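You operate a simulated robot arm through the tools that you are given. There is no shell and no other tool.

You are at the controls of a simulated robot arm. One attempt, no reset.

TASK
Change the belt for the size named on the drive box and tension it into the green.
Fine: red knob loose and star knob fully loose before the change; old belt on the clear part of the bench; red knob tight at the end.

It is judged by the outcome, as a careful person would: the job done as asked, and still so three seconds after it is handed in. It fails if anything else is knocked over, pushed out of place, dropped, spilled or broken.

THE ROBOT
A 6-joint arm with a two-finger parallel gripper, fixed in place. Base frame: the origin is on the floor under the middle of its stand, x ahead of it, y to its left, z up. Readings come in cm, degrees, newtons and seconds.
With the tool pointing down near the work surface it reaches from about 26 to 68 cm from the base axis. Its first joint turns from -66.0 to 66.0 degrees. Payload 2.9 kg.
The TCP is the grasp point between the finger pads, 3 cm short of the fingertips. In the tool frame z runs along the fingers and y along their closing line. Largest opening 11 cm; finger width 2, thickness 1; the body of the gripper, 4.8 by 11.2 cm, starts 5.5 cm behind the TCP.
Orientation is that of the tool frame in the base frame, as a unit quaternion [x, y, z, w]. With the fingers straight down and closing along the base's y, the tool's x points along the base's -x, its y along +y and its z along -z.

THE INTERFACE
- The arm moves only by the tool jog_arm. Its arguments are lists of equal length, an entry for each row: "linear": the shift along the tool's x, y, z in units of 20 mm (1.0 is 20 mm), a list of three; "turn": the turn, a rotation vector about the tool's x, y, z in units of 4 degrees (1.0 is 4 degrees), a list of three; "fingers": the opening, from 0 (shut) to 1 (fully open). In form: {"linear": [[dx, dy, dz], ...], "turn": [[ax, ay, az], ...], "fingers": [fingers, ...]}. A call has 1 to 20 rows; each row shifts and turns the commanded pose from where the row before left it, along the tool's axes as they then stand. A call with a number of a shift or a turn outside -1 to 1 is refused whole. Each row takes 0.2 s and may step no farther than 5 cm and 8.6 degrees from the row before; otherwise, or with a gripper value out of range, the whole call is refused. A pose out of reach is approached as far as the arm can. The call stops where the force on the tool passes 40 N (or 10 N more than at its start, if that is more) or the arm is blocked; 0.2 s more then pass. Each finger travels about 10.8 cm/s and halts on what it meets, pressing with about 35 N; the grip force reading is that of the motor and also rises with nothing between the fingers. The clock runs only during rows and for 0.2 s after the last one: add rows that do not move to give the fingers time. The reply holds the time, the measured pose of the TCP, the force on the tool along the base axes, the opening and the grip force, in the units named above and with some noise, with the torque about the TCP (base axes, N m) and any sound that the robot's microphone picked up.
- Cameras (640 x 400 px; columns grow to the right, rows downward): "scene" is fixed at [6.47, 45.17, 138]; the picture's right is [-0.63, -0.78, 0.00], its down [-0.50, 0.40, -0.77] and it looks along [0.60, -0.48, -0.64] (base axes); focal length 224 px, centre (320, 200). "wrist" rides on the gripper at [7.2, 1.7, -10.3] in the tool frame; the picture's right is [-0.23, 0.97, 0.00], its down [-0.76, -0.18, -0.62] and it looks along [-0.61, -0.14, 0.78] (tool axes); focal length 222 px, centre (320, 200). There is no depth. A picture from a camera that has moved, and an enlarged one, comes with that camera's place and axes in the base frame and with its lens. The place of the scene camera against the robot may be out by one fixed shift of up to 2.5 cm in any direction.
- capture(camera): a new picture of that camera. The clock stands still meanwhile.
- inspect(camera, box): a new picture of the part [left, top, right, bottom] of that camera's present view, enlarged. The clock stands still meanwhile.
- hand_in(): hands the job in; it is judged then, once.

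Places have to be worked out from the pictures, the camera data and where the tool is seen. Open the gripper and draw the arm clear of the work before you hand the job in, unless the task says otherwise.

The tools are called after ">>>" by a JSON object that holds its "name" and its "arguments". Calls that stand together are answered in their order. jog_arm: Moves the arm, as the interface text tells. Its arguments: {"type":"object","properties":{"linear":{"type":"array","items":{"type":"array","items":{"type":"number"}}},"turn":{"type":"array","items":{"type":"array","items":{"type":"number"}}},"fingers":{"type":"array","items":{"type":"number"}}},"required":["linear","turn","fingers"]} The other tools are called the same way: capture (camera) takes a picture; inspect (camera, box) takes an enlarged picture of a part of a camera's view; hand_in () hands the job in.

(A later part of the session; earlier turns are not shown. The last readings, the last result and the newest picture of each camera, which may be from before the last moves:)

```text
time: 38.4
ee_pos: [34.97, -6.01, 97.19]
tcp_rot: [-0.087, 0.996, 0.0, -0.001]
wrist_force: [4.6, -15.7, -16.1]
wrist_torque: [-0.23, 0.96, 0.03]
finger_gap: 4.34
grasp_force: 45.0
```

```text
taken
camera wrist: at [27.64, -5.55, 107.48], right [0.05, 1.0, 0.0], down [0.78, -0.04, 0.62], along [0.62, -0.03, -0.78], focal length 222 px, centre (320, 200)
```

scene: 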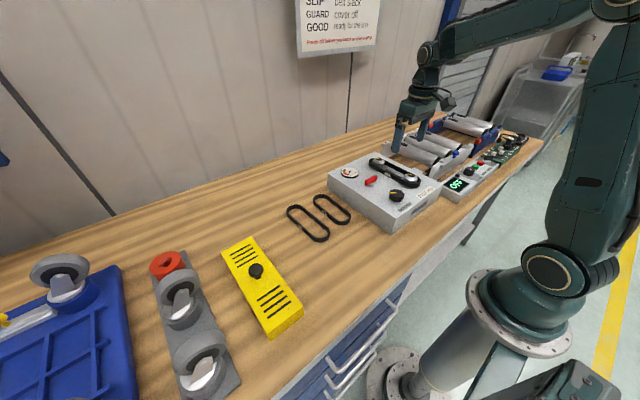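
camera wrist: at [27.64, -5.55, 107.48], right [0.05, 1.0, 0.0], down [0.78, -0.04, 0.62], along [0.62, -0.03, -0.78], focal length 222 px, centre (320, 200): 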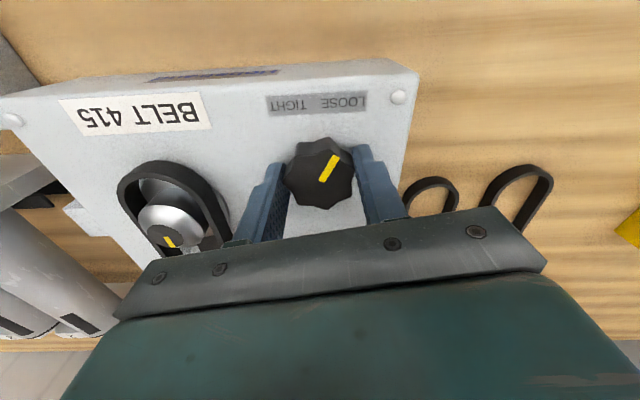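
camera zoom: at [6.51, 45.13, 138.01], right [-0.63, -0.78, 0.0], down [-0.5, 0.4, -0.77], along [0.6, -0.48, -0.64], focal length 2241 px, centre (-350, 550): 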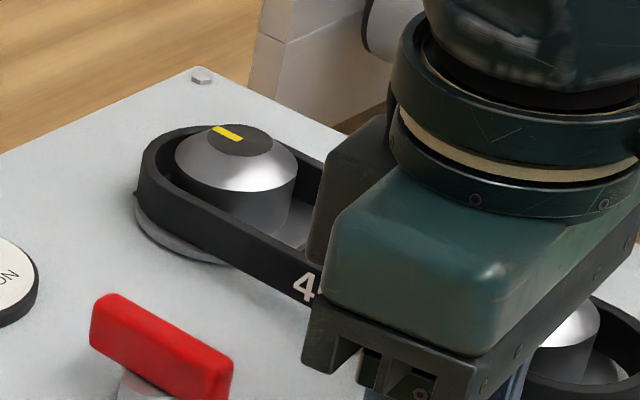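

The near (big) pulley is the one that slides: it has shifted toward the far pulley (x from ~37.7 to ~38.5), so CCW loosens. Continuing CCW in steps.

>>> {"name": "jog_arm", "arguments": {"linear": [[0, 0, 0.02], [0, 0, 0], [0, 0, 0], [0, 0, 0], [0, 0, 0], [0, 0, 0], [0, 0, 0], [0, 0, 0], [0, 0, 0]], "turn": [[0, 0, 0], [0, 0, -1], [0, 0, -1], [0, 0, -1], [0, 0, -1], [0, 0, -1], [0, 0, -1], [0, 0, -1], [0, 0, 0]], "fingers": [0.3, 0.3, 0.3, 0.3, 0.3, 0.3, 0.3, 0.3, 0.3]}}

>>> {"name": "jog_arm", "arguments": {"linear": [[0, 0, 0], [0, 0, 0], [0, 0, 0], [0, 0, 0], [0, 0, 0], [0, 0, 0], [0, 0, 0], [0, 0, 0], [0, 0, 0]], "turn": [[0, 0, -1], [0, 0, -1], [0, 0, -1], [0, 0, -1], [0, 0, -1], [0, 0, -1], [0, 0, -1], [0, 0, -1], [0, 0, 0]], "fingers": [0.3, 0.3, 0.3, 0.3, 0.3, 0.3, 0.3, 0.3, 0.3]}}

```text
time: 40.4
ee_pos: [34.88, -6.11, 97.04]
tcp_rot: [-0.325, 0.946, -0.001, 0.0]
wrist_force: [-7.2, -14.8, 12.3]
wrist_torque: [-0.47, 0.03, 0.04]
finger_gap: 4.32
grasp_force: 45.5
```

```text
time: 42.4
ee_pos: [34.88, -5.91, 97.11]
tcp_rot: [-0.574, 0.819, 0.0, 0.0]
wrist_force: [7.6, -7.9, -4.2]
wrist_torque: [-0.38, -0.14, -0.43]
finger_gap: 4.33
grasp_force: 44.5
```

160° turned in total; a torque of −0.43 N·m has appeared. I go on in small steps to find out whether it's the stop.

>>> {"name": "jog_arm", "arguments": {"linear": [[0, 0, 0], [0, 0, 0], [0, 0, 0]], "turn": [[0, 0, -1], [0, 0, -1], [0, 0, 0]], "fingers": [0.3, 0.3, 0.3]}}

>>> {"name": "capture", "arguments": {"camera": "wrist"}}

>>> {"name": "inspect", "arguments": {"camera": "scene", "box": [320, 140, 448, 220]}}

```text
time: 43.2
ee_pos: [35.18, -6.04, 97.11]
tcp_rot: [-0.629, 0.777, -0.001, 0.001]
wrist_force: [12.8, -8.4, 8.6]
wrist_torque: [0.2, -0.01, -1.0]
finger_gap: 4.25
grasp_force: 44.8
```

```text
taken
camera wrist: at [31.97, -12.68, 107.48], right [-0.91, 0.43, 0.0], down [0.33, 0.71, 0.62], along [0.27, 0.56, -0.78], focal length 222 px, centre (320, 200)
```

wrist: 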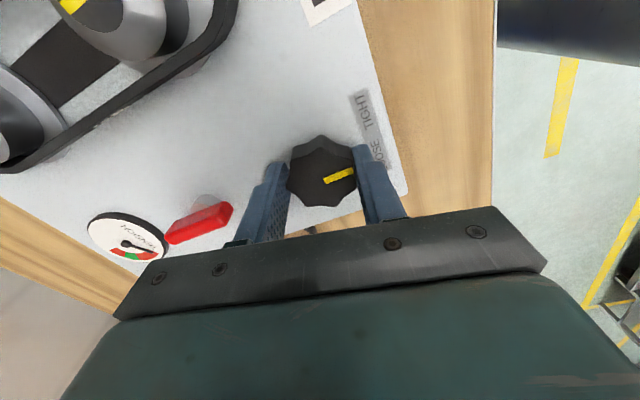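

```text
5.00 times, centred on (384, 180) of scene
camera zoom: at [6.5, 45.15, 138.0], right [-0.63, -0.78, 0.0], down [-0.5, 0.4, -0.77], along [0.6, -0.48, -0.64], focal length 1120 px, centre (0, 300)
```

zoom: 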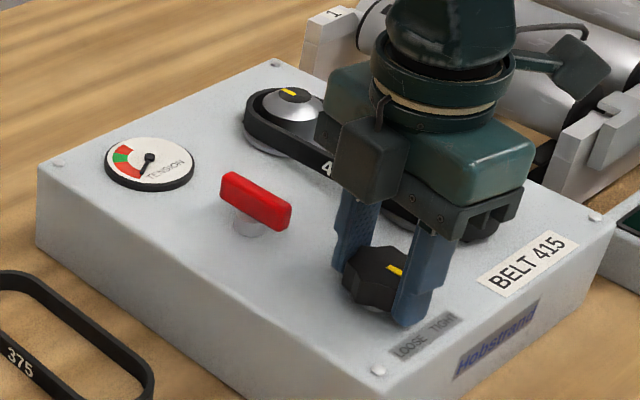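

The torque saturated at 1 N·m and the pointer slipped relative to the fingers: the knob is at its loose stop, pointer now toward the robot (~130° from the start). I release, rise and turn the tool back to neutral.

>>> {"name": "jog_arm", "arguments": {"linear": [[0, 0, 0], [0, 0, 0], [0, 0, 0], [0, 0, -1], [0, 0, -1], [0, 0, -1], [0, 0, -1], [0, 0, -1], [0, 0, -1], [0, 0, 0]], "turn": [[0, 0, 0], [0, 0, 0], [0, 0, 0], [0, 0, 0], [0, 0, 0], [0, 0, 0], [0, 0, 0], [0, 0, 0], [0, 0, 0], [0, 0, 0]], "fingers": [0.65, 0.65, 0.65, 0.65, 0.65, 0.65, 0.65, 0.65, 0.65, 0.65]}}

>>> {"name": "jog_arm", "arguments": {"linear": [[0, 0, 0], [0, 0, 0], [0, 0, 0], [0, 0, 0], [0, 0, 0], [0, 0, 0], [0, 0, 0], [0, 0, 0], [0, 0, 0], [0, 0, 0], [0, 0, 0], [0, 0, 0], [0, 0, 0], [0, 0, 0], [0, 0, 0], [0, 0, 0], [0, 0, 0], [0, 0, 0], [0, 0, 0], [0, 0, 0]], "turn": [[0, 0, 1], [0, 0, 1], [0, 0, 1], [0, 0, 1], [0, 0, 1], [0, 0, 1], [0, 0, 1], [0, 0, 1], [0, 0, 1], [0, 0, 1], [0, 0, 1], [0, 0, 1], [0, 0, 1], [0, 0, 1], [0, 0, 1], [0, 0, 1], [0, 0, 1], [0, 0, 1], [0, 0, 1], [0, 0, 0]], "fingers": [0.65, 0.65, 0.65, 0.65, 0.65, 0.65, 0.65, 0.65, 0.65, 0.65, 0.65, 0.65, 0.65, 0.65, 0.65, 0.65, 0.65, 0.65, 0.65, 0.65]}}

>>> {"name": "capture", "arguments": {"camera": "wrist"}}

>>> {"name": "inspect", "arguments": {"camera": "scene", "box": [320, 140, 448, 220]}}

```text
time: 45.4
ee_pos: [35.02, -5.78, 109.07]
tcp_rot: [-0.629, 0.777, 0.001, 0.0]
wrist_force: [-0.8, 0.6, 0.1]
wrist_torque: [-0.03, 0.02, 0.02]
finger_gap: 7.16
grasp_force: 0.0
```

```text
time: 49.6
ee_pos: [34.99, -5.98, 109.03]
tcp_rot: [-0.018, 1.0, 0.0, 0.0]
wrist_force: [0.2, 0.6, -0.2]
wrist_torque: [0.01, 0.01, 0.0]
finger_gap: 7.13
grasp_force: 0.0
```

```text
taken
camera wrist: at [27.81, -4.47, 119.46], right [0.19, 0.98, 0.0], down [0.77, -0.15, 0.62], along [0.61, -0.12, -0.78], focal length 222 px, centre (320, 200)
```

wrist: 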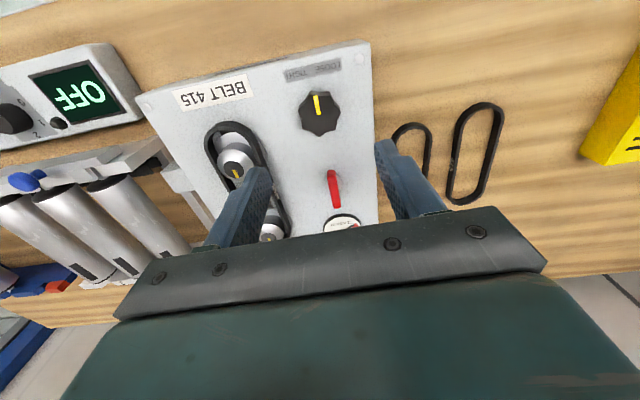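

```text
5.00 times, centred on (384, 180) of scene
camera zoom: at [6.47, 45.17, 138.0], right [-0.63, -0.78, 0.0], down [-0.5, 0.4, -0.77], along [0.6, -0.48, -0.64], focal length 1120 px, centre (0, 300)
```

zoom: 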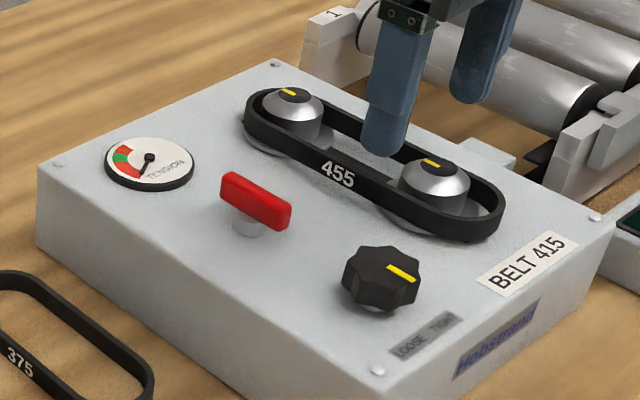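

The near pulley slid in and the belt 455 now sits slack and rigid-looking around the pulleys. I move the tool above the belt's middle (~(44.3,-16.7)) to measure it.

>>> {"name": "jog_arm", "arguments": {"linear": [[-0.775, -0.892, 0], [-0.775, -0.892, 0], [-0.775, -0.892, 0], [-0.775, -0.892, 0], [-0.775, -0.892, 0], [-0.775, -0.892, 0], [0, 0, 0]], "turn": [[0, 0, 0.5], [0, 0, 0], [0, 0, 0], [0, 0, 0], [0, 0, 0], [0, 0, 0], [0, 0, 0]], "fingers": [0.9, 0.9, 0.9, 0.9, 0.9, 0.9, 0.9]}}

>>> {"name": "capture", "arguments": {"camera": "wrist"}}

>>> {"name": "inspect", "arguments": {"camera": "wrist", "box": [240, 0, 464, 140]}}

>>> {"name": "inspect", "arguments": {"camera": "wrist", "box": [240, 100, 464, 240]}}

```text
time: 51.2
ee_pos: [44.28, -16.72, 109.23]
tcp_rot: [0.0, 1.0, 0.0, 0.0]
wrist_force: [0.2, -0.1, 0.1]
wrist_torque: [-0.01, -0.01, 0.0]
finger_gap: 9.88
grasp_force: 0.1
```

```text
taken
camera wrist: at [37.18, -14.94, 119.47], right [0.23, 0.97, 0.0], down [0.76, -0.18, 0.62], along [0.61, -0.14, -0.78], focal length 222 px, centre (320, 200)
```

wrist: 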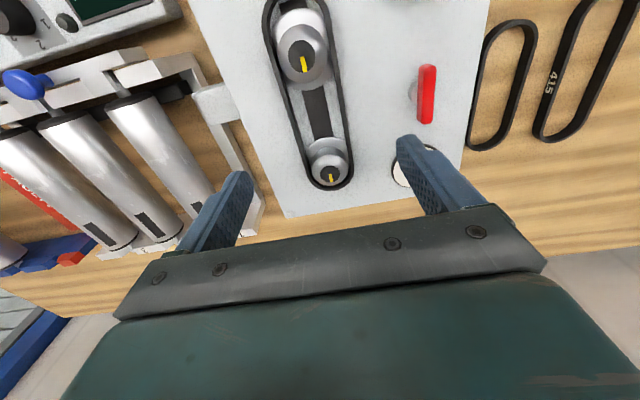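

```text
2.86 times, centred on (352, 70) of wrist
camera zoom: at [37.18, -14.94, 119.47], right [0.23, 0.97, 0.0], down [0.76, -0.18, 0.62], along [0.61, -0.14, -0.78], focal length 635 px, centre (229, 571)
```

zoom: 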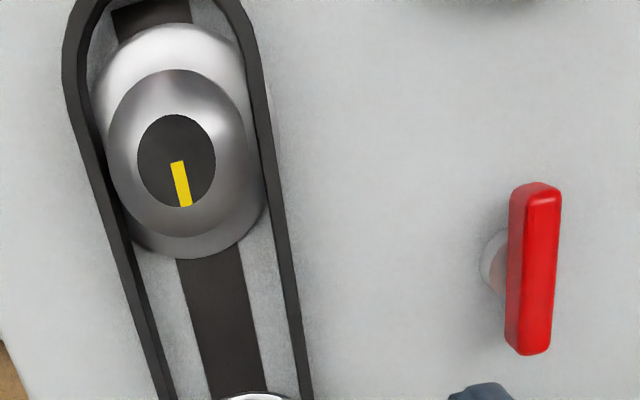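

```text
2.86 times, centred on (352, 170) of wrist
camera zoom: at [37.18, -14.94, 119.47], right [0.23, 0.97, 0.0], down [0.76, -0.18, 0.62], along [0.61, -0.14, -0.78], focal length 635 px, centre (229, 286)
```

zoom: 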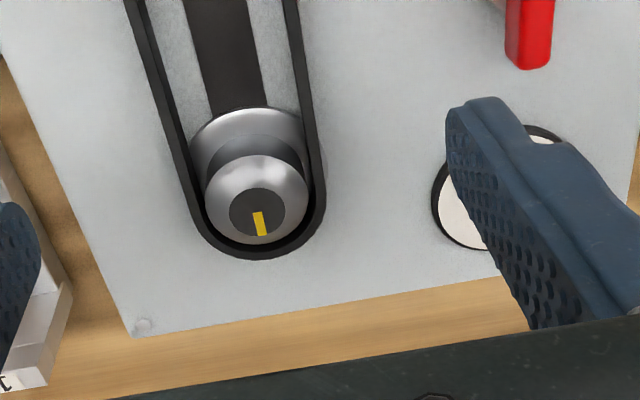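

Measured: near pulley now ≈(39.1,-16.85), far ≈(51.1,-16.85), belt spans x≈34–54.7, outer width ≈5.7 cm, centre ≈(44.3,-16.85). I'll straddle both strands from outside, descending to TCP z≈97 with a 9 cm opening.

>>> {"name": "jog_arm", "arguments": {"linear": [[0, -0.06, 0.874], [0, 0, 0.874], [0, 0, 0.874], [0, 0, 0.874], [0, 0, 0.874], [0, 0, 0.874], [0, 0, 0.874], [0, 0, 0]], "turn": [[0, 0, 0], [0, 0, 0], [0, 0, 0], [0, 0, 0], [0, 0, 0], [0, 0, 0], [0, 0, 0], [0, 0, 0]], "fingers": [0.82, 0.82, 0.82, 0.82, 0.82, 0.82, 0.82, 0.82]}}

>>> {"name": "capture", "arguments": {"camera": "wrist"}}

>>> {"name": "inspect", "arguments": {"camera": "scene", "box": [320, 140, 448, 220]}}

```text
time: 53.0
ee_pos: [44.47, -16.58, 96.87]
tcp_rot: [-0.001, 1.0, 0.0, 0.0]
wrist_force: [0.9, 0.5, -0.4]
wrist_torque: [0.0, 0.0, 0.0]
finger_gap: 9.01
grasp_force: 0.0
```

```text
taken
camera wrist: at [37.2, -14.96, 107.28], right [0.23, 0.97, 0.0], down [0.76, -0.18, 0.62], along [0.61, -0.14, -0.78], focal length 222 px, centre (320, 200)
```

wrist: 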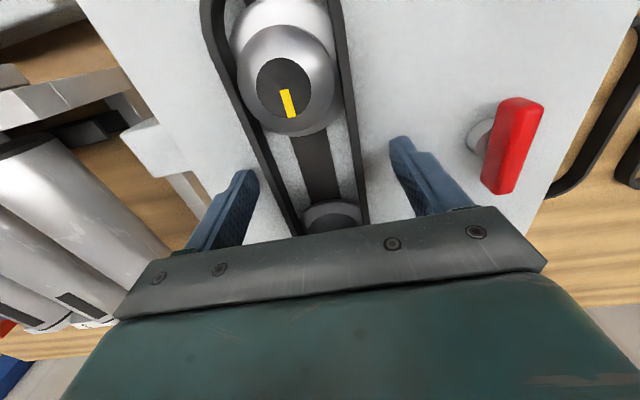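

```text
5.00 times, centred on (384, 180) of scene
camera zoom: at [6.47, 45.17, 138.0], right [-0.63, -0.78, 0.0], down [-0.5, 0.4, -0.77], along [0.6, -0.48, -0.64], focal length 1120 px, centre (0, 300)
```

zoom: 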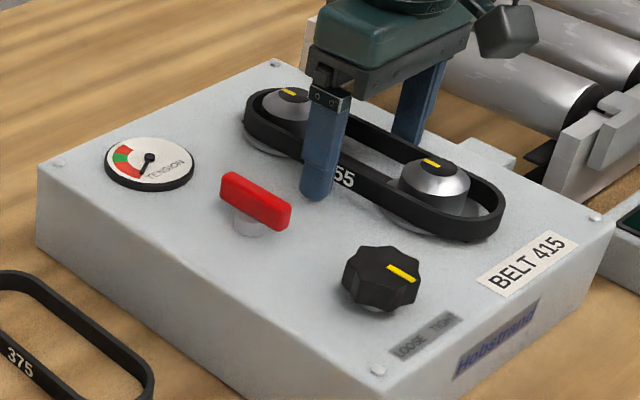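

Fingers straddle both strands correctly. I close to a 5.3 cm target to see whether the belt is stiff.

>>> {"name": "jog_arm", "arguments": {"linear": [[0, 0, 0], [0, 0, 0], [0, 0, 0], [0, 0, 0]], "turn": [[0, 0, 0], [0, 0, 0], [0, 0, 0], [0, 0, 0]], "fingers": [0.48, 0.48, 0.48, 0.48]}}

>>> {"name": "capture", "arguments": {"camera": "wrist"}}

>>> {"name": "inspect", "arguments": {"camera": "scene", "box": [355, 145, 435, 195]}}

```text
time: 54.0
ee_pos: [44.3, -16.53, 97.04]
tcp_rot: [0.0, 1.0, 0.0, -0.001]
wrist_force: [0.6, -2.0, -0.2]
wrist_torque: [-0.04, -0.01, -0.08]
finger_gap: 5.89
grasp_force: 34.9
```

```text
taken
camera wrist: at [37.2, -14.97, 107.31], right [0.23, 0.97, 0.0], down [0.76, -0.18, 0.62], along [0.61, -0.14, -0.78], focal length 222 px, centre (320, 200)
```

wrist: 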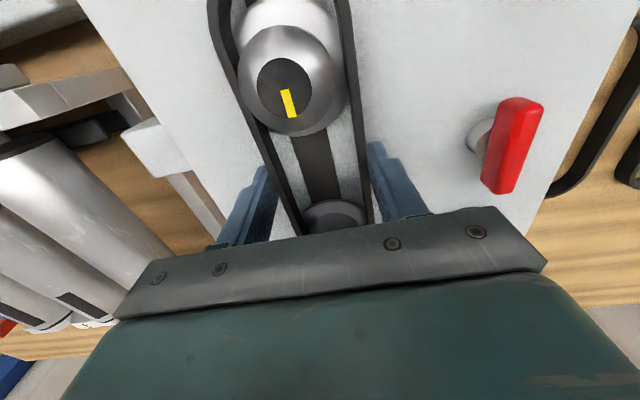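

```text
8.00 times, centred on (395, 170) of scene
camera zoom: at [6.47, 45.16, 138.0], right [-0.63, -0.78, 0.0], down [-0.5, 0.4, -0.77], along [0.6, -0.48, -0.64], focal length 1793 px, centre (-280, 440)
```

zoom: 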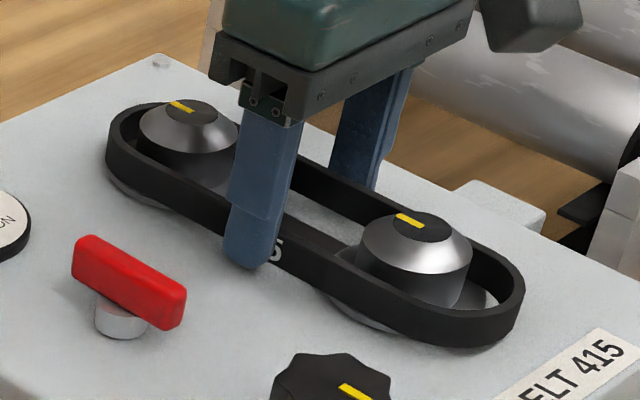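

The belt is stiff: gap held at 5.9 cm with 35 N grip. I lift it straight up about 8 cm.

>>> {"name": "jog_arm", "arguments": {"linear": [[0, 0, -0.3], [0, 0, -0.5], [0, 0, -0.7], [0, 0, -1], [0, 0, -1], [0, 0, -1], [0, 0, 0]], "turn": [[0, 0, 0], [0, 0, 0], [0, 0, 0], [0, 0, 0], [0, 0, 0], [0, 0, 0], [0, 0, 0]], "fingers": [0.45, 0.45, 0.45, 0.45, 0.45, 0.45, 0.45]}}

>>> {"name": "capture", "arguments": {"camera": "wrist"}}

>>> {"name": "capture", "arguments": {"camera": "scene"}}

```text
time: 55.6
ee_pos: [44.25, -16.77, 105.94]
tcp_rot: [0.0, 1.0, 0.0, 0.0]
wrist_force: [-1.0, 0.5, 0.0]
wrist_torque: [0.03, -0.02, -0.01]
finger_gap: 5.88
grasp_force: 35.2
```

```text
taken
camera wrist: at [37.12, -14.96, 116.2], right [0.23, 0.97, 0.0], down [0.76, -0.18, 0.62], along [0.61, -0.14, -0.78], focal length 222 px, centre (320, 200)
```

wrist: 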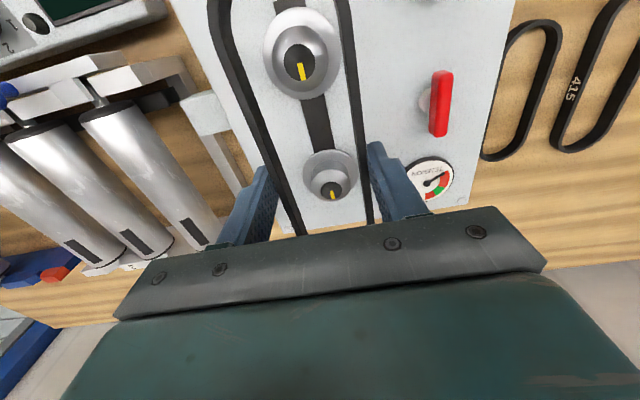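

```text
taken
```

scene: 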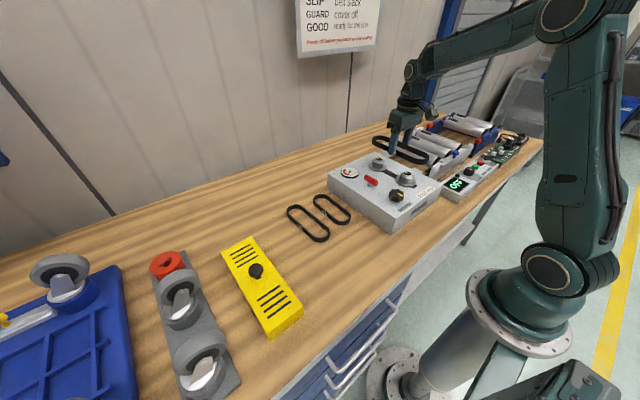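

Old belt lifted cleanly, pulleys bare. The clear bench area appears to be between the 415 spare (y up to ~19) and the yellow box (y from ~33). I carry the belt at this height toward +y and look.

>>> {"name": "jog_arm", "arguments": {"linear": [[0, 0.5, -0.3], [0, 1, -0.3], [0, 1, -0.3], [0, 1, 0], [0, 1, 0], [0, 1, 0], [0, 1, 0], [0, 1, 0], [0, 1, 0], [0, 1, 0], [0, 1, 0], [0, 1, 0], [0, 1, 0], [0, 1, 0], [0, 1, 0], [0, 0.5, 0], [0, 0, 0]], "turn": [[0, 0, 0], [0, 0, 0], [0, 0, 0], [0, 0, 0], [0, 0, 0], [0, 0, 0], [0, 0, 0], [0, 0, 0], [0, 0, 0], [0, 0, 0], [0, 0, 0], [0, 0, 0], [0, 0, 0], [0, 0, 0], [0, 0, 0], [0, 0, 0], [0, 0, 0]], "fingers": [0.45, 0.45, 0.45, 0.45, 0.45, 0.45, 0.45, 0.45, 0.45, 0.45, 0.45, 0.45, 0.45, 0.45, 0.45, 0.45, 0.45]}}

>>> {"name": "capture", "arguments": {"camera": "wrist"}}

>>> {"name": "capture", "arguments": {"camera": "scene"}}

```text
time: 59.2
ee_pos: [44.34, 13.38, 107.68]
tcp_rot: [0.0, 1.0, 0.0, 0.0]
wrist_force: [0.2, -0.2, -1.0]
wrist_torque: [0.05, -0.01, -0.02]
finger_gap: 5.87
grasp_force: 35.3
```

```text
taken
camera wrist: at [37.12, 15.14, 118.04], right [0.23, 0.97, 0.0], down [0.76, -0.18, 0.62], along [0.61, -0.14, -0.78], focal length 222 px, centre (320, 200)
```

wrist: 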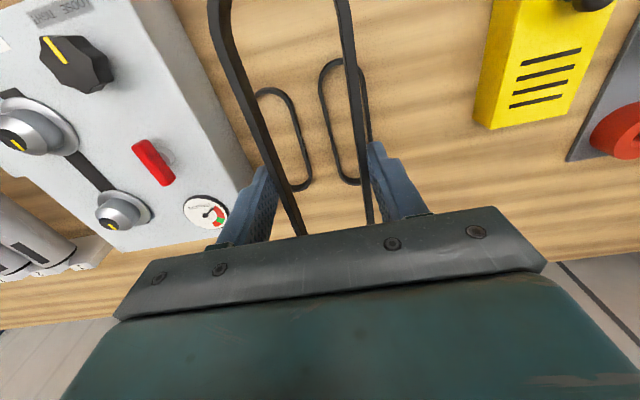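

```text
taken
```

scene: 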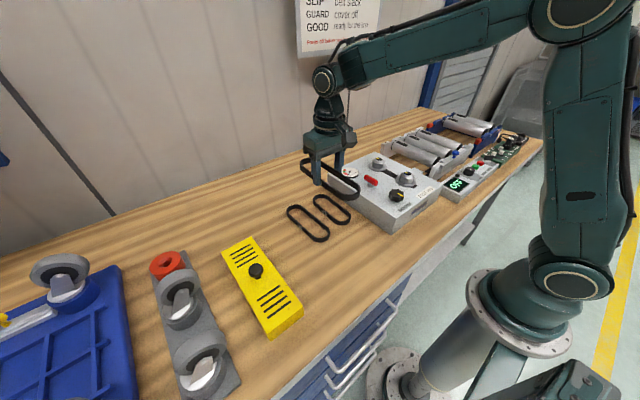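

From this view: 415 spare centre ≈(50,15.9), 375 spare ≈(48,7.6), yellow box edge y≈31.6. I move to (46,25.3), in the middle of the free gap, still high.

>>> {"name": "jog_arm", "arguments": {"linear": [[-0.14, 0.99, 0], [-0.14, 0.99, 0], [-0.14, 0.99, 0], [-0.14, 0.99, 0], [-0.14, 0.99, 0], [-0.14, 0.99, 0], [0, 0, 0]], "turn": [[0, 0, 0], [0, 0, 0], [0, 0, 0], [0, 0, 0], [0, 0, 0], [0, 0, 0], [0, 0, 0]], "fingers": [0.45, 0.45, 0.45, 0.45, 0.45, 0.45, 0.45]}}

>>> {"name": "capture", "arguments": {"camera": "wrist"}}

>>> {"name": "inspect", "arguments": {"camera": "scene", "box": [220, 140, 380, 240]}}

```text
time: 60.8
ee_pos: [46.05, 25.37, 107.74]
tcp_rot: [0.0, 1.0, 0.0, 0.0]
wrist_force: [0.3, 0.1, -0.3]
wrist_torque: [0.03, 0.01, -0.01]
finger_gap: 5.89
grasp_force: 35.1
```

```text
taken
camera wrist: at [38.9, 27.03, 118.09], right [0.23, 0.97, 0.0], down [0.76, -0.18, 0.62], along [0.61, -0.14, -0.78], focal length 222 px, centre (320, 200)
```

wrist: 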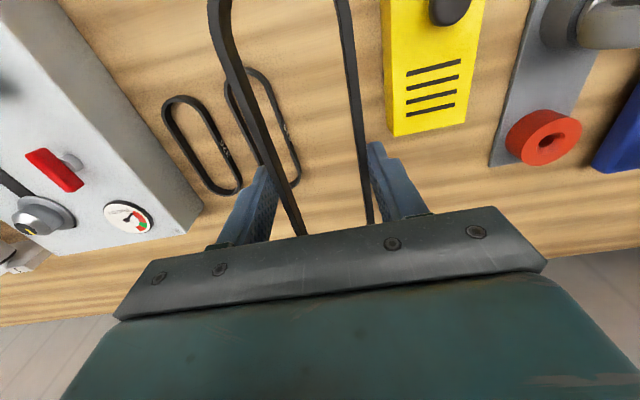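

```text
4.00 times, centred on (300, 190) of scene
camera zoom: at [6.47, 45.17, 138.0], right [-0.63, -0.78, 0.0], down [-0.5, 0.4, -0.77], along [0.6, -0.48, -0.64], focal length 896 px, centre (400, 240)
```

zoom: 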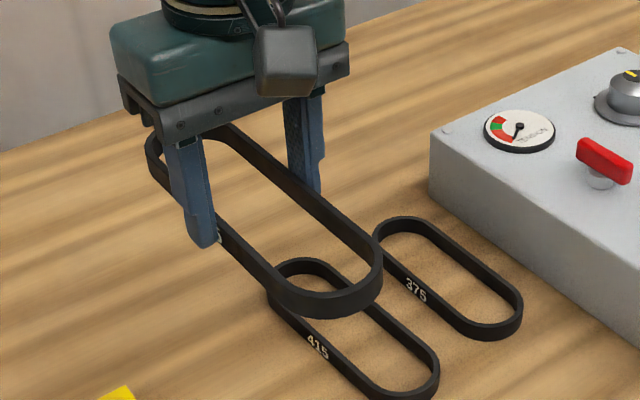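

I'll zoom to place the spare belts and the yellow box edges more exactly before lowering.

>>> {"name": "inspect", "arguments": {"camera": "wrist", "box": [150, 50, 342, 170]}}

>>> {"name": "inspect", "arguments": {"camera": "wrist", "box": [150, 90, 342, 210]}}

>>> {"name": "inspect", "arguments": {"camera": "wrist", "box": [330, 30, 522, 150]}}

```text
3.33 times, centred on (246, 110) of wrist
camera zoom: at [38.9, 27.03, 118.09], right [0.23, 0.97, 0.0], down [0.76, -0.18, 0.62], along [0.61, -0.14, -0.78], focal length 740 px, centre (567, 500)
```

zoom: 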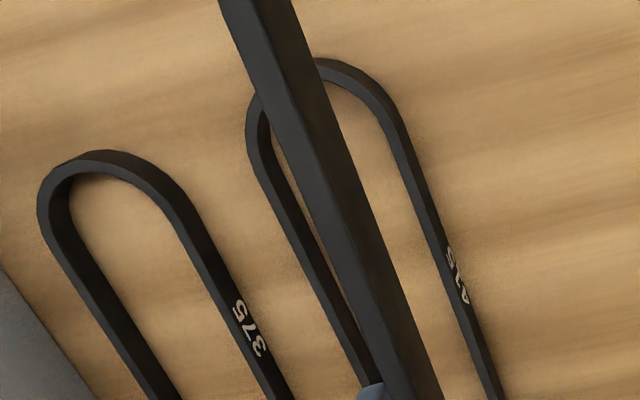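

```text
3.33 times, centred on (246, 150) of wrist
camera zoom: at [38.9, 27.03, 118.09], right [0.23, 0.97, 0.0], down [0.76, -0.18, 0.62], along [0.61, -0.14, -0.78], focal length 740 px, centre (567, 367)
```

zoom: 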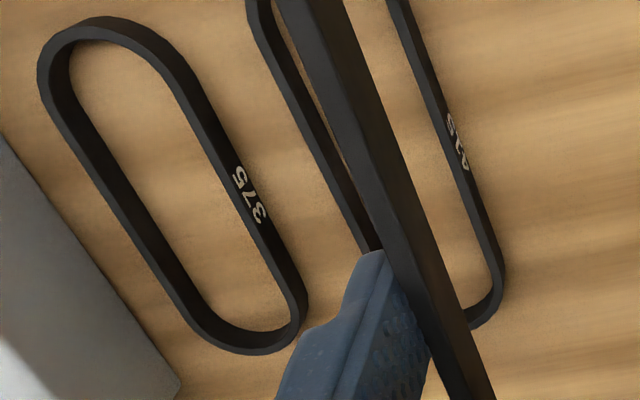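

```text
3.33 times, centred on (426, 90) of wrist
camera zoom: at [38.9, 27.03, 118.09], right [0.23, 0.97, 0.0], down [0.76, -0.18, 0.62], along [0.61, -0.14, -0.78], focal length 740 px, centre (-33, 567)
```

zoom: 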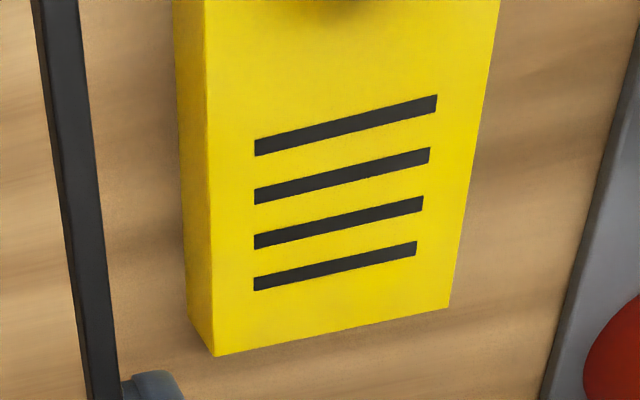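

Refined: 415 spare spans y≈13.9–19.7 (centre ≈(50.3,16.75)), yellow box edge y≈33.8. I set the old belt down at y≈27: shift +1.6 cm and descend to just above the bench.

>>> {"name": "jog_arm", "arguments": {"linear": [[0, 0.8, 0], [0, 0, 0.95], [0, 0, 0.95], [0, 0, 0.95], [0, 0, 0.95], [0, 0, 0.95], [0, 0, 0.95], [0, 0, 0.95], [0, 0, 0.95], [0, 0, 0.95], [0, 0, 0]], "turn": [[0, 0, 0], [0, 0, 0], [0, 0, 0], [0, 0, 0], [0, 0, 0], [0, 0, 0], [0, 0, 0], [0, 0, 0], [0, 0, 0], [0, 0, 0], [0, 0, 0]], "fingers": [0.45, 0.45, 0.45, 0.45, 0.45, 0.45, 0.45, 0.45, 0.45, 0.45, 0.45]}}

>>> {"name": "inspect", "arguments": {"camera": "scene", "box": [220, 160, 348, 240]}}

```text
time: 63.2
ee_pos: [45.89, 26.76, 90.78]
tcp_rot: [0.0, 1.0, 0.0, 0.0]
wrist_force: [-0.2, 0.7, 0.2]
wrist_torque: [0.0, -0.01, 0.07]
finger_gap: 5.91
grasp_force: 34.9
```

```text
5.00 times, centred on (284, 200) of scene
camera zoom: at [6.47, 45.17, 138.0], right [-0.63, -0.78, 0.0], down [-0.5, 0.4, -0.77], along [0.6, -0.48, -0.64], focal length 1120 px, centre (500, 200)
```

zoom: 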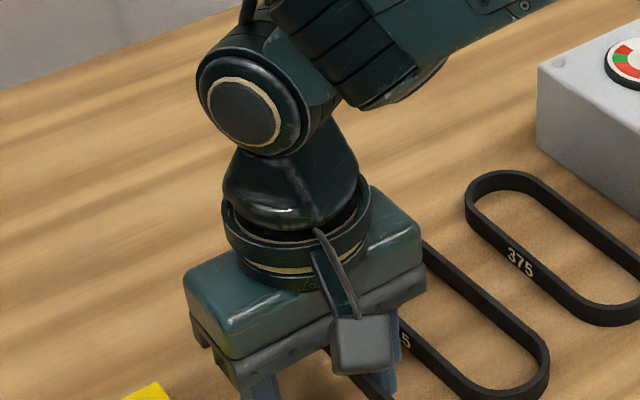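

No contact yet at TCP z≈90.7. I go down in small steps until a light touch.

>>> {"name": "jog_arm", "arguments": {"linear": [[0, 0, 0.1], [0, 0, 0.1], [0, 0, 0]], "turn": [[0, 0, 0], [0, 0, 0], [0, 0, 0]], "fingers": [0.45, 0.45, 0.45]}}

>>> {"name": "capture", "arguments": {"camera": "wrist"}}

>>> {"name": "inspect", "arguments": {"camera": "scene", "box": [220, 190, 348, 270]}}

```text
time: 64.0
ee_pos: [45.86, 26.8, 90.16]
tcp_rot: [0.0, 1.0, 0.0, 0.0]
wrist_force: [1.0, -0.1, -0.6]
wrist_torque: [-0.03, 0.0, 0.02]
finger_gap: 5.89
grasp_force: 34.4
```

```text
taken
camera wrist: at [38.78, 28.48, 100.56], right [0.23, 0.97, 0.0], down [0.76, -0.18, 0.62], along [0.61, -0.14, -0.78], focal length 222 px, centre (320, 200)
```

wrist: 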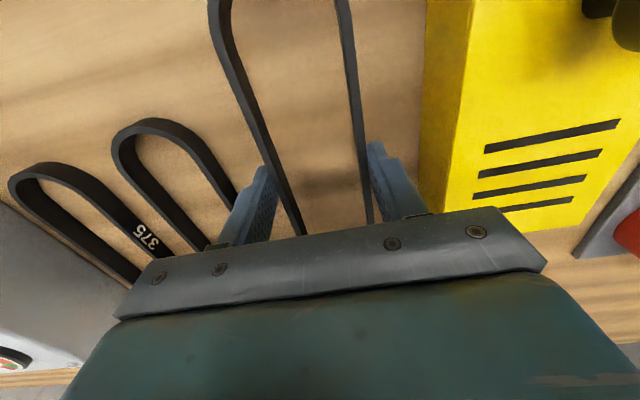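

```text
5.00 times, centred on (284, 230) of scene
camera zoom: at [6.47, 45.17, 138.0], right [-0.63, -0.78, 0.0], down [-0.5, 0.4, -0.77], along [0.6, -0.48, -0.64], focal length 1120 px, centre (500, 50)
```

zoom: 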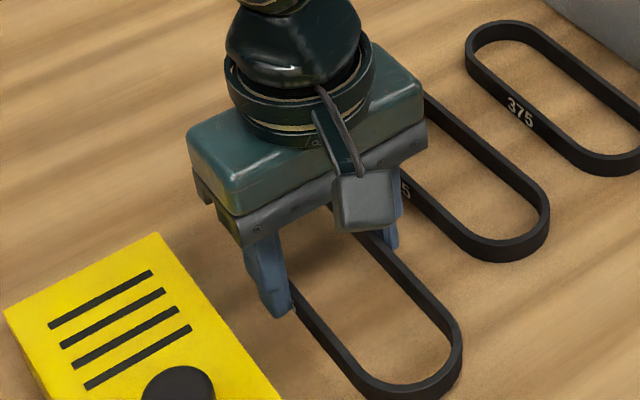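

Still no contact; continuing down 0.3 cm.

>>> {"name": "jog_arm", "arguments": {"linear": [[0, 0, 0.08], [0, 0, 0.08], [0, 0, 0]], "turn": [[0, 0, 0], [0, 0, 0], [0, 0, 0]], "fingers": [0.45, 0.45, 0.45]}}

```text
time: 64.8
ee_pos: [46.04, 26.76, 89.85]
tcp_rot: [0.0, 1.0, 0.0, 0.0]
wrist_force: [0.7, -0.1, 0.2]
wrist_torque: [-0.02, -0.02, 0.01]
finger_gap: 5.88
grasp_force: 34.6
```

>>> {"name": "jog_arm", "arguments": {"linear": [[0, 0, 0.08], [0, 0, 0.08], [0, 0, 0]], "turn": [[0, 0, 0], [0, 0, 0], [0, 0, 0]], "fingers": [0.45, 0.45, 0.45]}}

```text
time: 65.6
ee_pos: [46.08, 26.85, 89.56]
tcp_rot: [0.0, 1.0, 0.0, 0.0]
wrist_force: [0.0, -0.3, 0.1]
wrist_torque: [-0.01, -0.01, 0.04]
finger_gap: 5.88
grasp_force: 35.5
```

No touch at TCP z≈89.6 yet, so the bench is slightly lower than I estimated. Another 0.3 cm.

>>> {"name": "jog_arm", "arguments": {"linear": [[0, 0, 0.07], [0, 0, 0.07], [0, 0, 0]], "turn": [[0, 0, 0], [0, 0, 0], [0, 0, 0]], "fingers": [0.45, 0.45, 0.45]}}

>>> {"name": "inspect", "arguments": {"camera": "scene", "box": [260, 220, 324, 260]}}

```text
time: 66.4
ee_pos: [46.02, 26.76, 89.36]
tcp_rot: [0.0, 1.0, 0.001, 0.001]
wrist_force: [0.6, 0.4, 0.0]
wrist_torque: [-0.02, 0.0, 0.01]
finger_gap: 5.91
grasp_force: 35.0
```

```text
10.00 times, centred on (292, 240) of scene
camera zoom: at [6.47, 45.17, 138.0], right [-0.63, -0.78, 0.0], down [-0.5, 0.4, -0.77], along [0.6, -0.48, -0.64], focal length 2241 px, centre (600, -200)
```

zoom: 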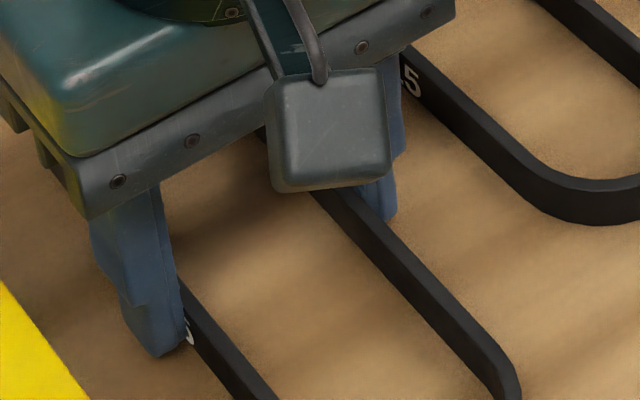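

Very near the bench now; two more 0.15 cm steps with force watch.

>>> {"name": "jog_arm", "arguments": {"linear": [[0, 0, 0.07], [0, 0, 0.07], [0, 0, 0]], "turn": [[0, 0, 0], [0, 0, 0], [0, 0, 0]], "fingers": [0.45, 0.45, 0.45]}}

```text
time: 67.2
ee_pos: [46.0, 26.8, 88.95]
tcp_rot: [0.0, 1.0, 0.001, -0.001]
wrist_force: [-2.2, -2.1, 6.2]
wrist_torque: [-0.19, 0.07, 0.02]
finger_gap: 5.83
grasp_force: 35.1
```

Light contact (6 N): belt is on the bench (bench z≈86.0). I open the fingers gradually and rise.

>>> {"name": "jog_arm", "arguments": {"linear": [[0, 0, -0.02], [0, 0, 0], [0, 0, 0], [0, 0, -0.5], [0, 0, -1], [0, 0, -1], [0, 0, -1], [0, 0, -1], [0, 0, -1], [0, 0, -1], [0, 0, 0]], "turn": [[0, 0, 0], [0, 0, 0], [0, 0, 0], [0, 0, 0], [0, 0, 0], [0, 0, 0], [0, 0, 0], [0, 0, 0], [0, 0, 0], [0, 0, 0], [0, 0, 0]], "fingers": [0.56, 0.62, 0.7, 0.7, 0.7, 0.7, 0.7, 0.7, 0.7, 0.7, 0.7]}}

>>> {"name": "capture", "arguments": {"camera": "wrist"}}

>>> {"name": "inspect", "arguments": {"camera": "scene", "box": [220, 180, 380, 280]}}

```text
time: 69.6
ee_pos: [46.13, 26.97, 102.04]
tcp_rot: [0.0, 1.0, 0.0, 0.0]
wrist_force: [0.2, -0.2, 0.9]
wrist_torque: [0.04, -0.03, -0.02]
finger_gap: 7.7
grasp_force: 0.2
```

```text
taken
camera wrist: at [38.92, 28.63, 112.46], right [0.23, 0.97, 0.0], down [0.76, -0.18, 0.62], along [0.61, -0.14, -0.78], focal length 222 px, centre (320, 200)
```

wrist: 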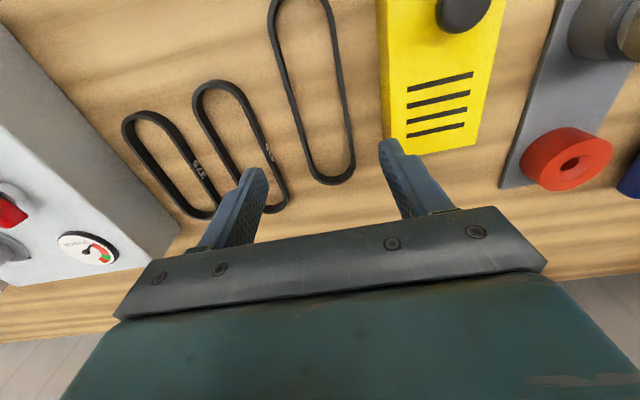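

```text
4.00 times, centred on (300, 230) of scene
camera zoom: at [6.47, 45.17, 138.0], right [-0.63, -0.78, 0.0], down [-0.5, 0.4, -0.77], along [0.6, -0.48, -0.64], focal length 896 px, centre (400, 80)
```

zoom: 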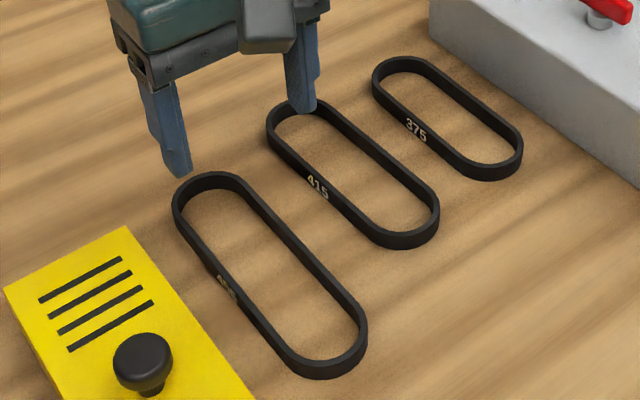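

The old belt lies free on the bench between the spare and the yellow box. Next I go above the 415 belt (~(50.3,16.75)) to measure its centre and yaw.

>>> {"name": "jog_arm", "arguments": {"linear": [[-0.35, -0.85, -0.5], [-0.35, -0.85, -0.5], [-0.35, -0.85, -0.5], [-0.35, -0.85, -0.5], [-0.35, -0.85, -0.5], [-0.35, -0.85, -0.5], [0, 0, 0]], "turn": [[0, 0, 0], [0, 0, 0], [0, 0, 0], [0, 0, 0], [0, 0, 0], [0, 0, 0], [0, 0, 0]], "fingers": [0.63, 0.63, 0.63, 0.63, 0.63, 0.63, 0.63]}}

>>> {"name": "capture", "arguments": {"camera": "wrist"}}

>>> {"name": "inspect", "arguments": {"camera": "wrist", "box": [200, 0, 424, 140]}}

>>> {"name": "inspect", "arguments": {"camera": "wrist", "box": [200, 60, 424, 200]}}

```text
time: 71.2
ee_pos: [50.25, 16.5, 108.19]
tcp_rot: [0.0, 1.0, 0.0, 0.0]
wrist_force: [-0.4, -0.3, -0.1]
wrist_torque: [-0.04, 0.02, 0.0]
finger_gap: 6.95
grasp_force: 0.1
```

```text
taken
camera wrist: at [43.07, 18.28, 118.41], right [0.23, 0.97, 0.0], down [0.76, -0.18, 0.62], along [0.61, -0.14, -0.78], focal length 222 px, centre (320, 200)
```

wrist: 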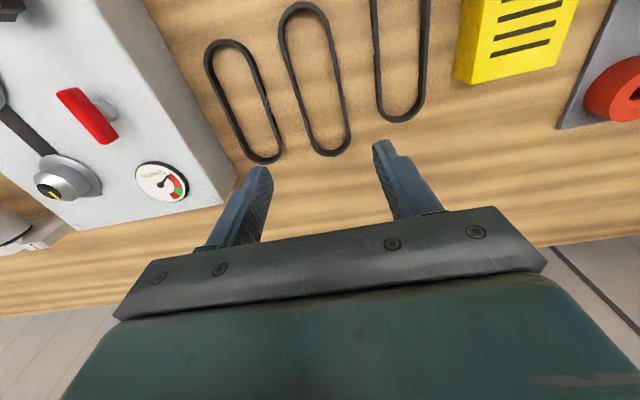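

```text
2.86 times, centred on (312, 70) of wrist
camera zoom: at [43.07, 18.28, 118.41], right [0.23, 0.97, 0.0], down [0.76, -0.18, 0.62], along [0.61, -0.14, -0.78], focal length 635 px, centre (343, 571)
```

zoom: 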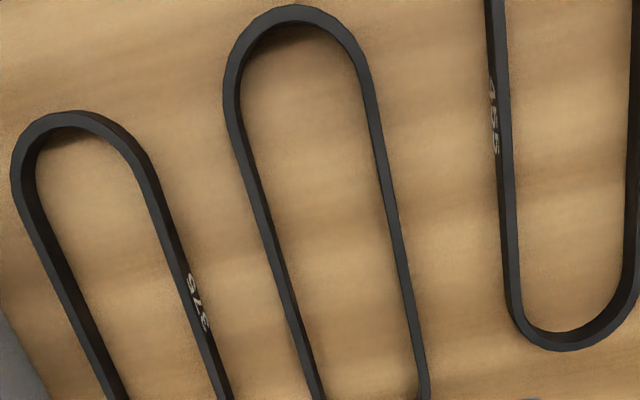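

```text
2.86 times, centred on (312, 130) of wrist
camera zoom: at [43.07, 18.28, 118.41], right [0.23, 0.97, 0.0], down [0.76, -0.18, 0.62], along [0.61, -0.14, -0.78], focal length 635 px, centre (343, 400)
```

zoom: 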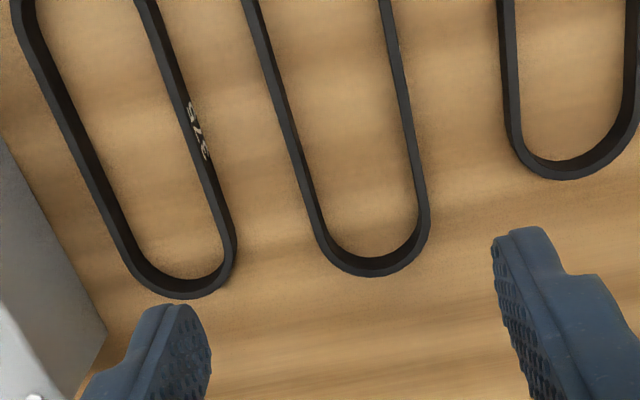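

415 belt: centre ≈(50.2,16.6), yaw ≈2°, neighbours leave ~2 cm for fingers on each side. I descend with a 7 cm opening to just above the bench (TCP z≈89.3).

>>> {"name": "jog_arm", "arguments": {"linear": [[0, 0, 0.94], [0, 0, 0.94], [0, 0, 0.94], [0, 0, 0.94], [0, 0, 0.94], [0, 0, 0.94], [0, 0, 0.94], [0, 0, 0.94], [0, 0, 0.94], [0, 0, 0.94], [0, 0, 0]], "turn": [[0, 0, -0.25], [0, 0, 0], [0, 0, 0], [0, 0, 0], [0, 0, 0], [0, 0, 0], [0, 0, 0], [0, 0, 0], [0, 0, 0], [0, 0, 0], [0, 0, 0]], "fingers": [0.63, 0.63, 0.63, 0.63, 0.63, 0.63, 0.63, 0.63, 0.63, 0.63, 0.63]}}

>>> {"name": "capture", "arguments": {"camera": "wrist"}}

>>> {"name": "inspect", "arguments": {"camera": "scene", "box": [260, 180, 388, 260]}}

```text
time: 73.6
ee_pos: [50.36, 16.63, 89.28]
tcp_rot: [-0.009, 1.0, 0.0, 0.0]
wrist_force: [-0.2, -0.2, -0.5]
wrist_torque: [0.03, 0.01, -0.02]
finger_gap: 6.91
grasp_force: 0.0
```

```text
taken
camera wrist: at [43.14, 18.27, 99.57], right [0.21, 0.98, 0.0], down [0.76, -0.16, 0.62], along [0.61, -0.13, -0.78], focal length 222 px, centre (320, 200)
```

wrist: 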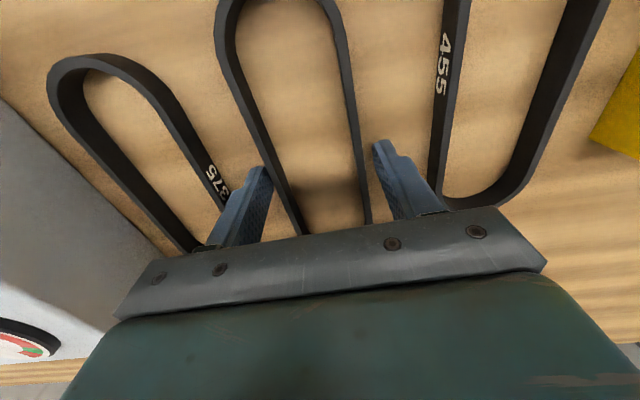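

```text
5.00 times, centred on (324, 220) of scene
camera zoom: at [6.47, 45.17, 138.0], right [-0.63, -0.78, 0.0], down [-0.5, 0.4, -0.77], along [0.6, -0.48, -0.64], focal length 1120 px, centre (300, 100)
```

zoom: 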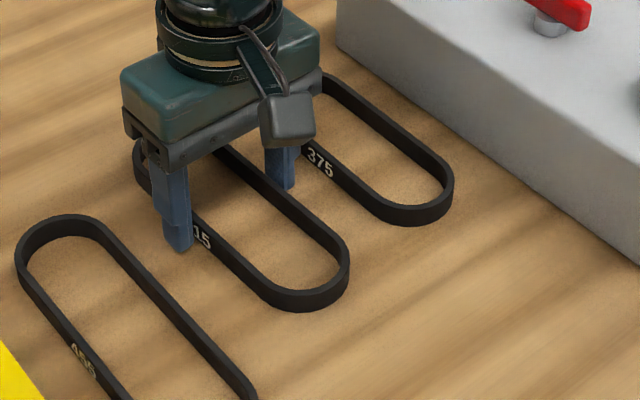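

The fingers straddle the 415 belt symmetrically. I close on it.

>>> {"name": "jog_arm", "arguments": {"linear": [[0, 0, 0], [0, 0, 0], [0, 0, 0], [0, 0, 0]], "turn": [[0, 0, 0], [0, 0, 0], [0, 0, 0], [0, 0, 0]], "fingers": [0.48, 0.48, 0.48, 0.48]}}

>>> {"name": "capture", "arguments": {"camera": "wrist"}}

```text
time: 74.6
ee_pos: [50.31, 16.64, 89.21]
tcp_rot: [-0.008, 1.0, 0.0, 0.0]
wrist_force: [0.0, -0.2, -0.1]
wrist_torque: [0.04, -0.01, 0.01]
finger_gap: 5.87
grasp_force: 34.7
```

```text
taken
camera wrist: at [43.14, 18.27, 99.61], right [0.21, 0.98, 0.0], down [0.76, -0.16, 0.62], along [0.61, -0.13, -0.78], focal length 222 px, centre (320, 200)
```

wrist: 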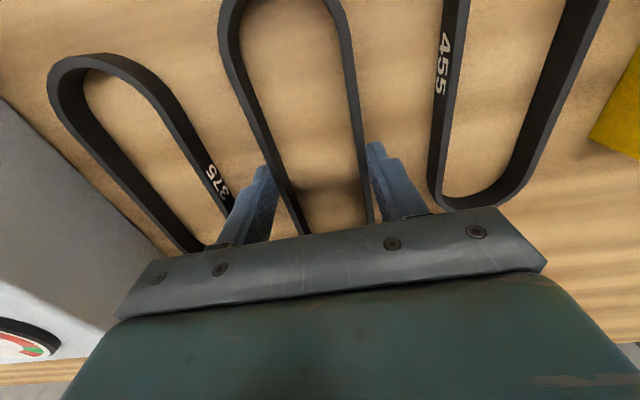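

415 belt gripped (5.87 cm). I lift it 18 cm.

>>> {"name": "jog_arm", "arguments": {"linear": [[0, 0, -0.4], [0, 0, -0.8], [0, 0, -1], [0, 0, -1], [0, 0, -1], [0, 0, -1], [0, 0, -1], [0, 0, -1], [0, 0, -1], [0, 0, -0.8], [0, 0, 0]], "turn": [[0, 0, 0], [0, 0, 0], [0, 0, 0], [0, 0, 0.25], [0, 0, 0], [0, 0, 0], [0, 0, 0], [0, 0, 0], [0, 0, 0], [0, 0, 0], [0, 0, 0]], "fingers": [0.45, 0.45, 0.45, 0.45, 0.45, 0.45, 0.45, 0.45, 0.45, 0.45, 0.45]}}

>>> {"name": "jog_arm", "arguments": {"linear": [[0.15, -0.5, 0], [0.15, -1, 0], [0.15, -1, 0], [0.15, -1, 0], [0.15, -1, 0], [0.15, -1, 0], [0.15, -1, 0], [0.15, -1, 0], [0.15, -1, 0], [0.15, -1, 0], [0.15, -1, 0], [0.15, -1, 0], [0.15, -1, 0], [0.15, -1, 0], [0.15, -1, 0], [0.15, -1, 0], [0.15, -0.75, 0], [0, -0.5, 0], [0, 0, 0]], "turn": [[0, 0, 0], [0, 0, 0], [0, 0, 0], [0, 0, 0], [0, 0, 0], [0, 0, 0], [0, 0, 0], [0, 0, 0], [0, 0, 0], [0, 0, 0], [0, 0, 0], [0, 0, 0], [0, 0, 0], [0, 0, 0], [0, 0, 0], [0, 0, 0], [0, 0, 0], [0, 0, 0], [0, 0, 0]], "fingers": [0.45, 0.45, 0.45, 0.45, 0.45, 0.45, 0.45, 0.45, 0.45, 0.45, 0.45, 0.45, 0.45, 0.45, 0.45, 0.45, 0.45, 0.45, 0.45]}}

>>> {"name": "capture", "arguments": {"camera": "wrist"}}

>>> {"name": "capture", "arguments": {"camera": "scene"}}

```text
time: 77.0
ee_pos: [50.19, 16.51, 107.3]
tcp_rot: [0.0, 1.0, -0.001, 0.0]
wrist_force: [0.4, 0.1, -0.6]
wrist_torque: [-0.03, 0.02, 0.04]
finger_gap: 5.87
grasp_force: 34.8
```

```text
time: 81.0
ee_pos: [45.05, -16.83, 107.18]
tcp_rot: [-0.001, 1.0, -0.001, 0.0]
wrist_force: [0.0, 0.5, -0.9]
wrist_torque: [0.01, 0.0, 0.03]
finger_gap: 5.89
grasp_force: 34.9
```

```text
taken
camera wrist: at [37.97, -15.16, 117.62], right [0.23, 0.97, 0.0], down [0.76, -0.18, 0.62], along [0.61, -0.14, -0.78], focal length 222 px, centre (320, 200)
```

wrist: 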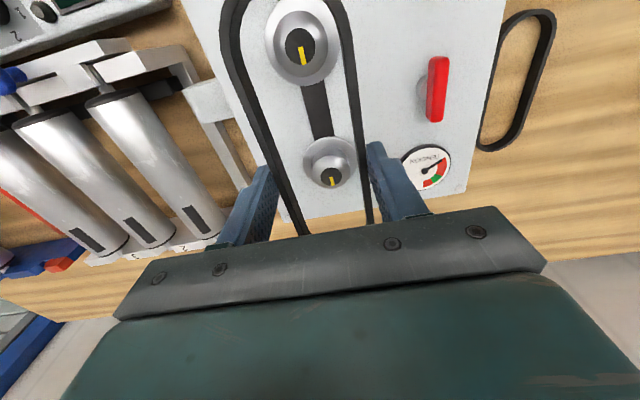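

```text
taken
```

scene: 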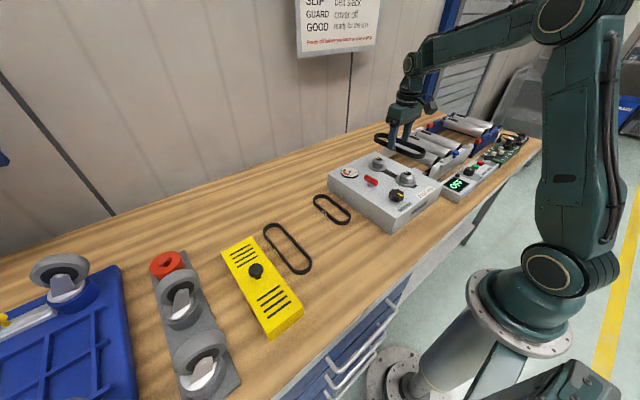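

The belt hangs over the box. I zoom on the two bare pulleys to get their centres precisely.

>>> {"name": "inspect", "arguments": {"camera": "wrist", "box": [240, 0, 368, 80]}}

>>> {"name": "inspect", "arguments": {"camera": "wrist", "box": [260, 120, 388, 200]}}

>>> {"name": "inspect", "arguments": {"camera": "scene", "box": [350, 110, 446, 200]}}

```text
5.00 times, centred on (304, 40) of wrist
camera zoom: at [37.97, -15.16, 117.62], right [0.23, 0.97, 0.0], down [0.76, -0.18, 0.62], along [0.61, -0.14, -0.78], focal length 1111 px, centre (400, 1000)
```

zoom: 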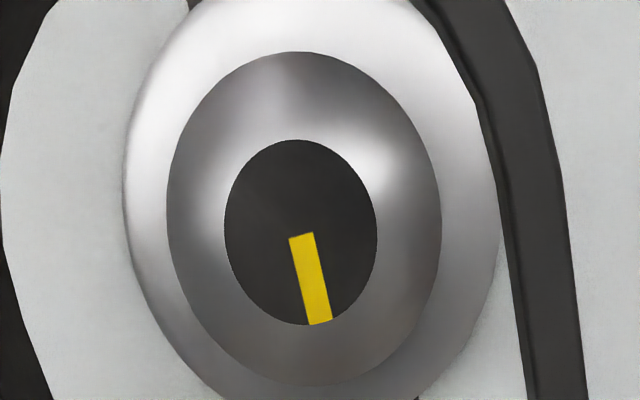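

```text
5.00 times, centred on (324, 160) of wrist
camera zoom: at [37.97, -15.16, 117.62], right [0.23, 0.97, 0.0], down [0.76, -0.18, 0.62], along [0.61, -0.14, -0.78], focal length 1111 px, centre (300, 400)
```

zoom: 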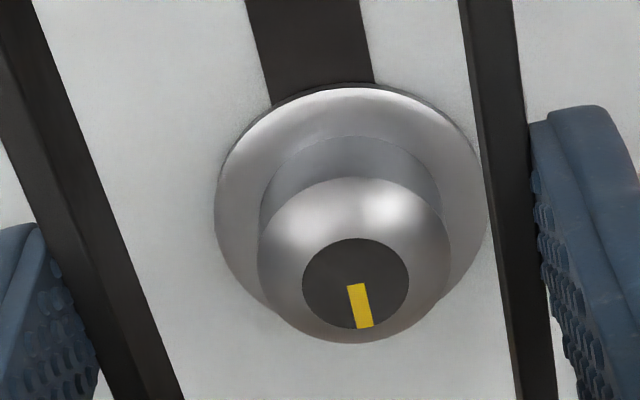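

```text
4.44 times, centred on (398, 155) of scene
camera zoom: at [6.47, 45.17, 138.0], right [-0.63, -0.78, 0.0], down [-0.5, 0.4, -0.77], along [0.6, -0.48, -0.64], focal length 996 px, centre (-27, 400)
```

zoom: 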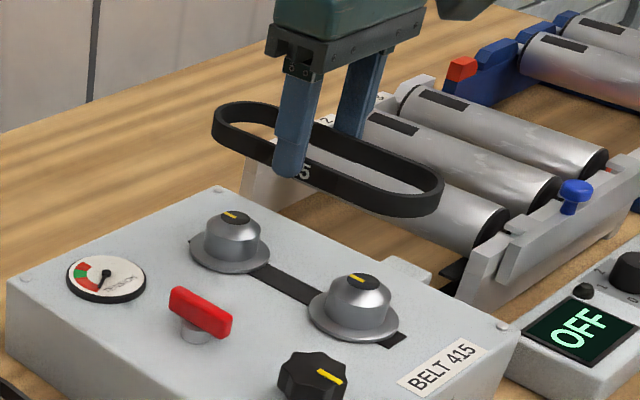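

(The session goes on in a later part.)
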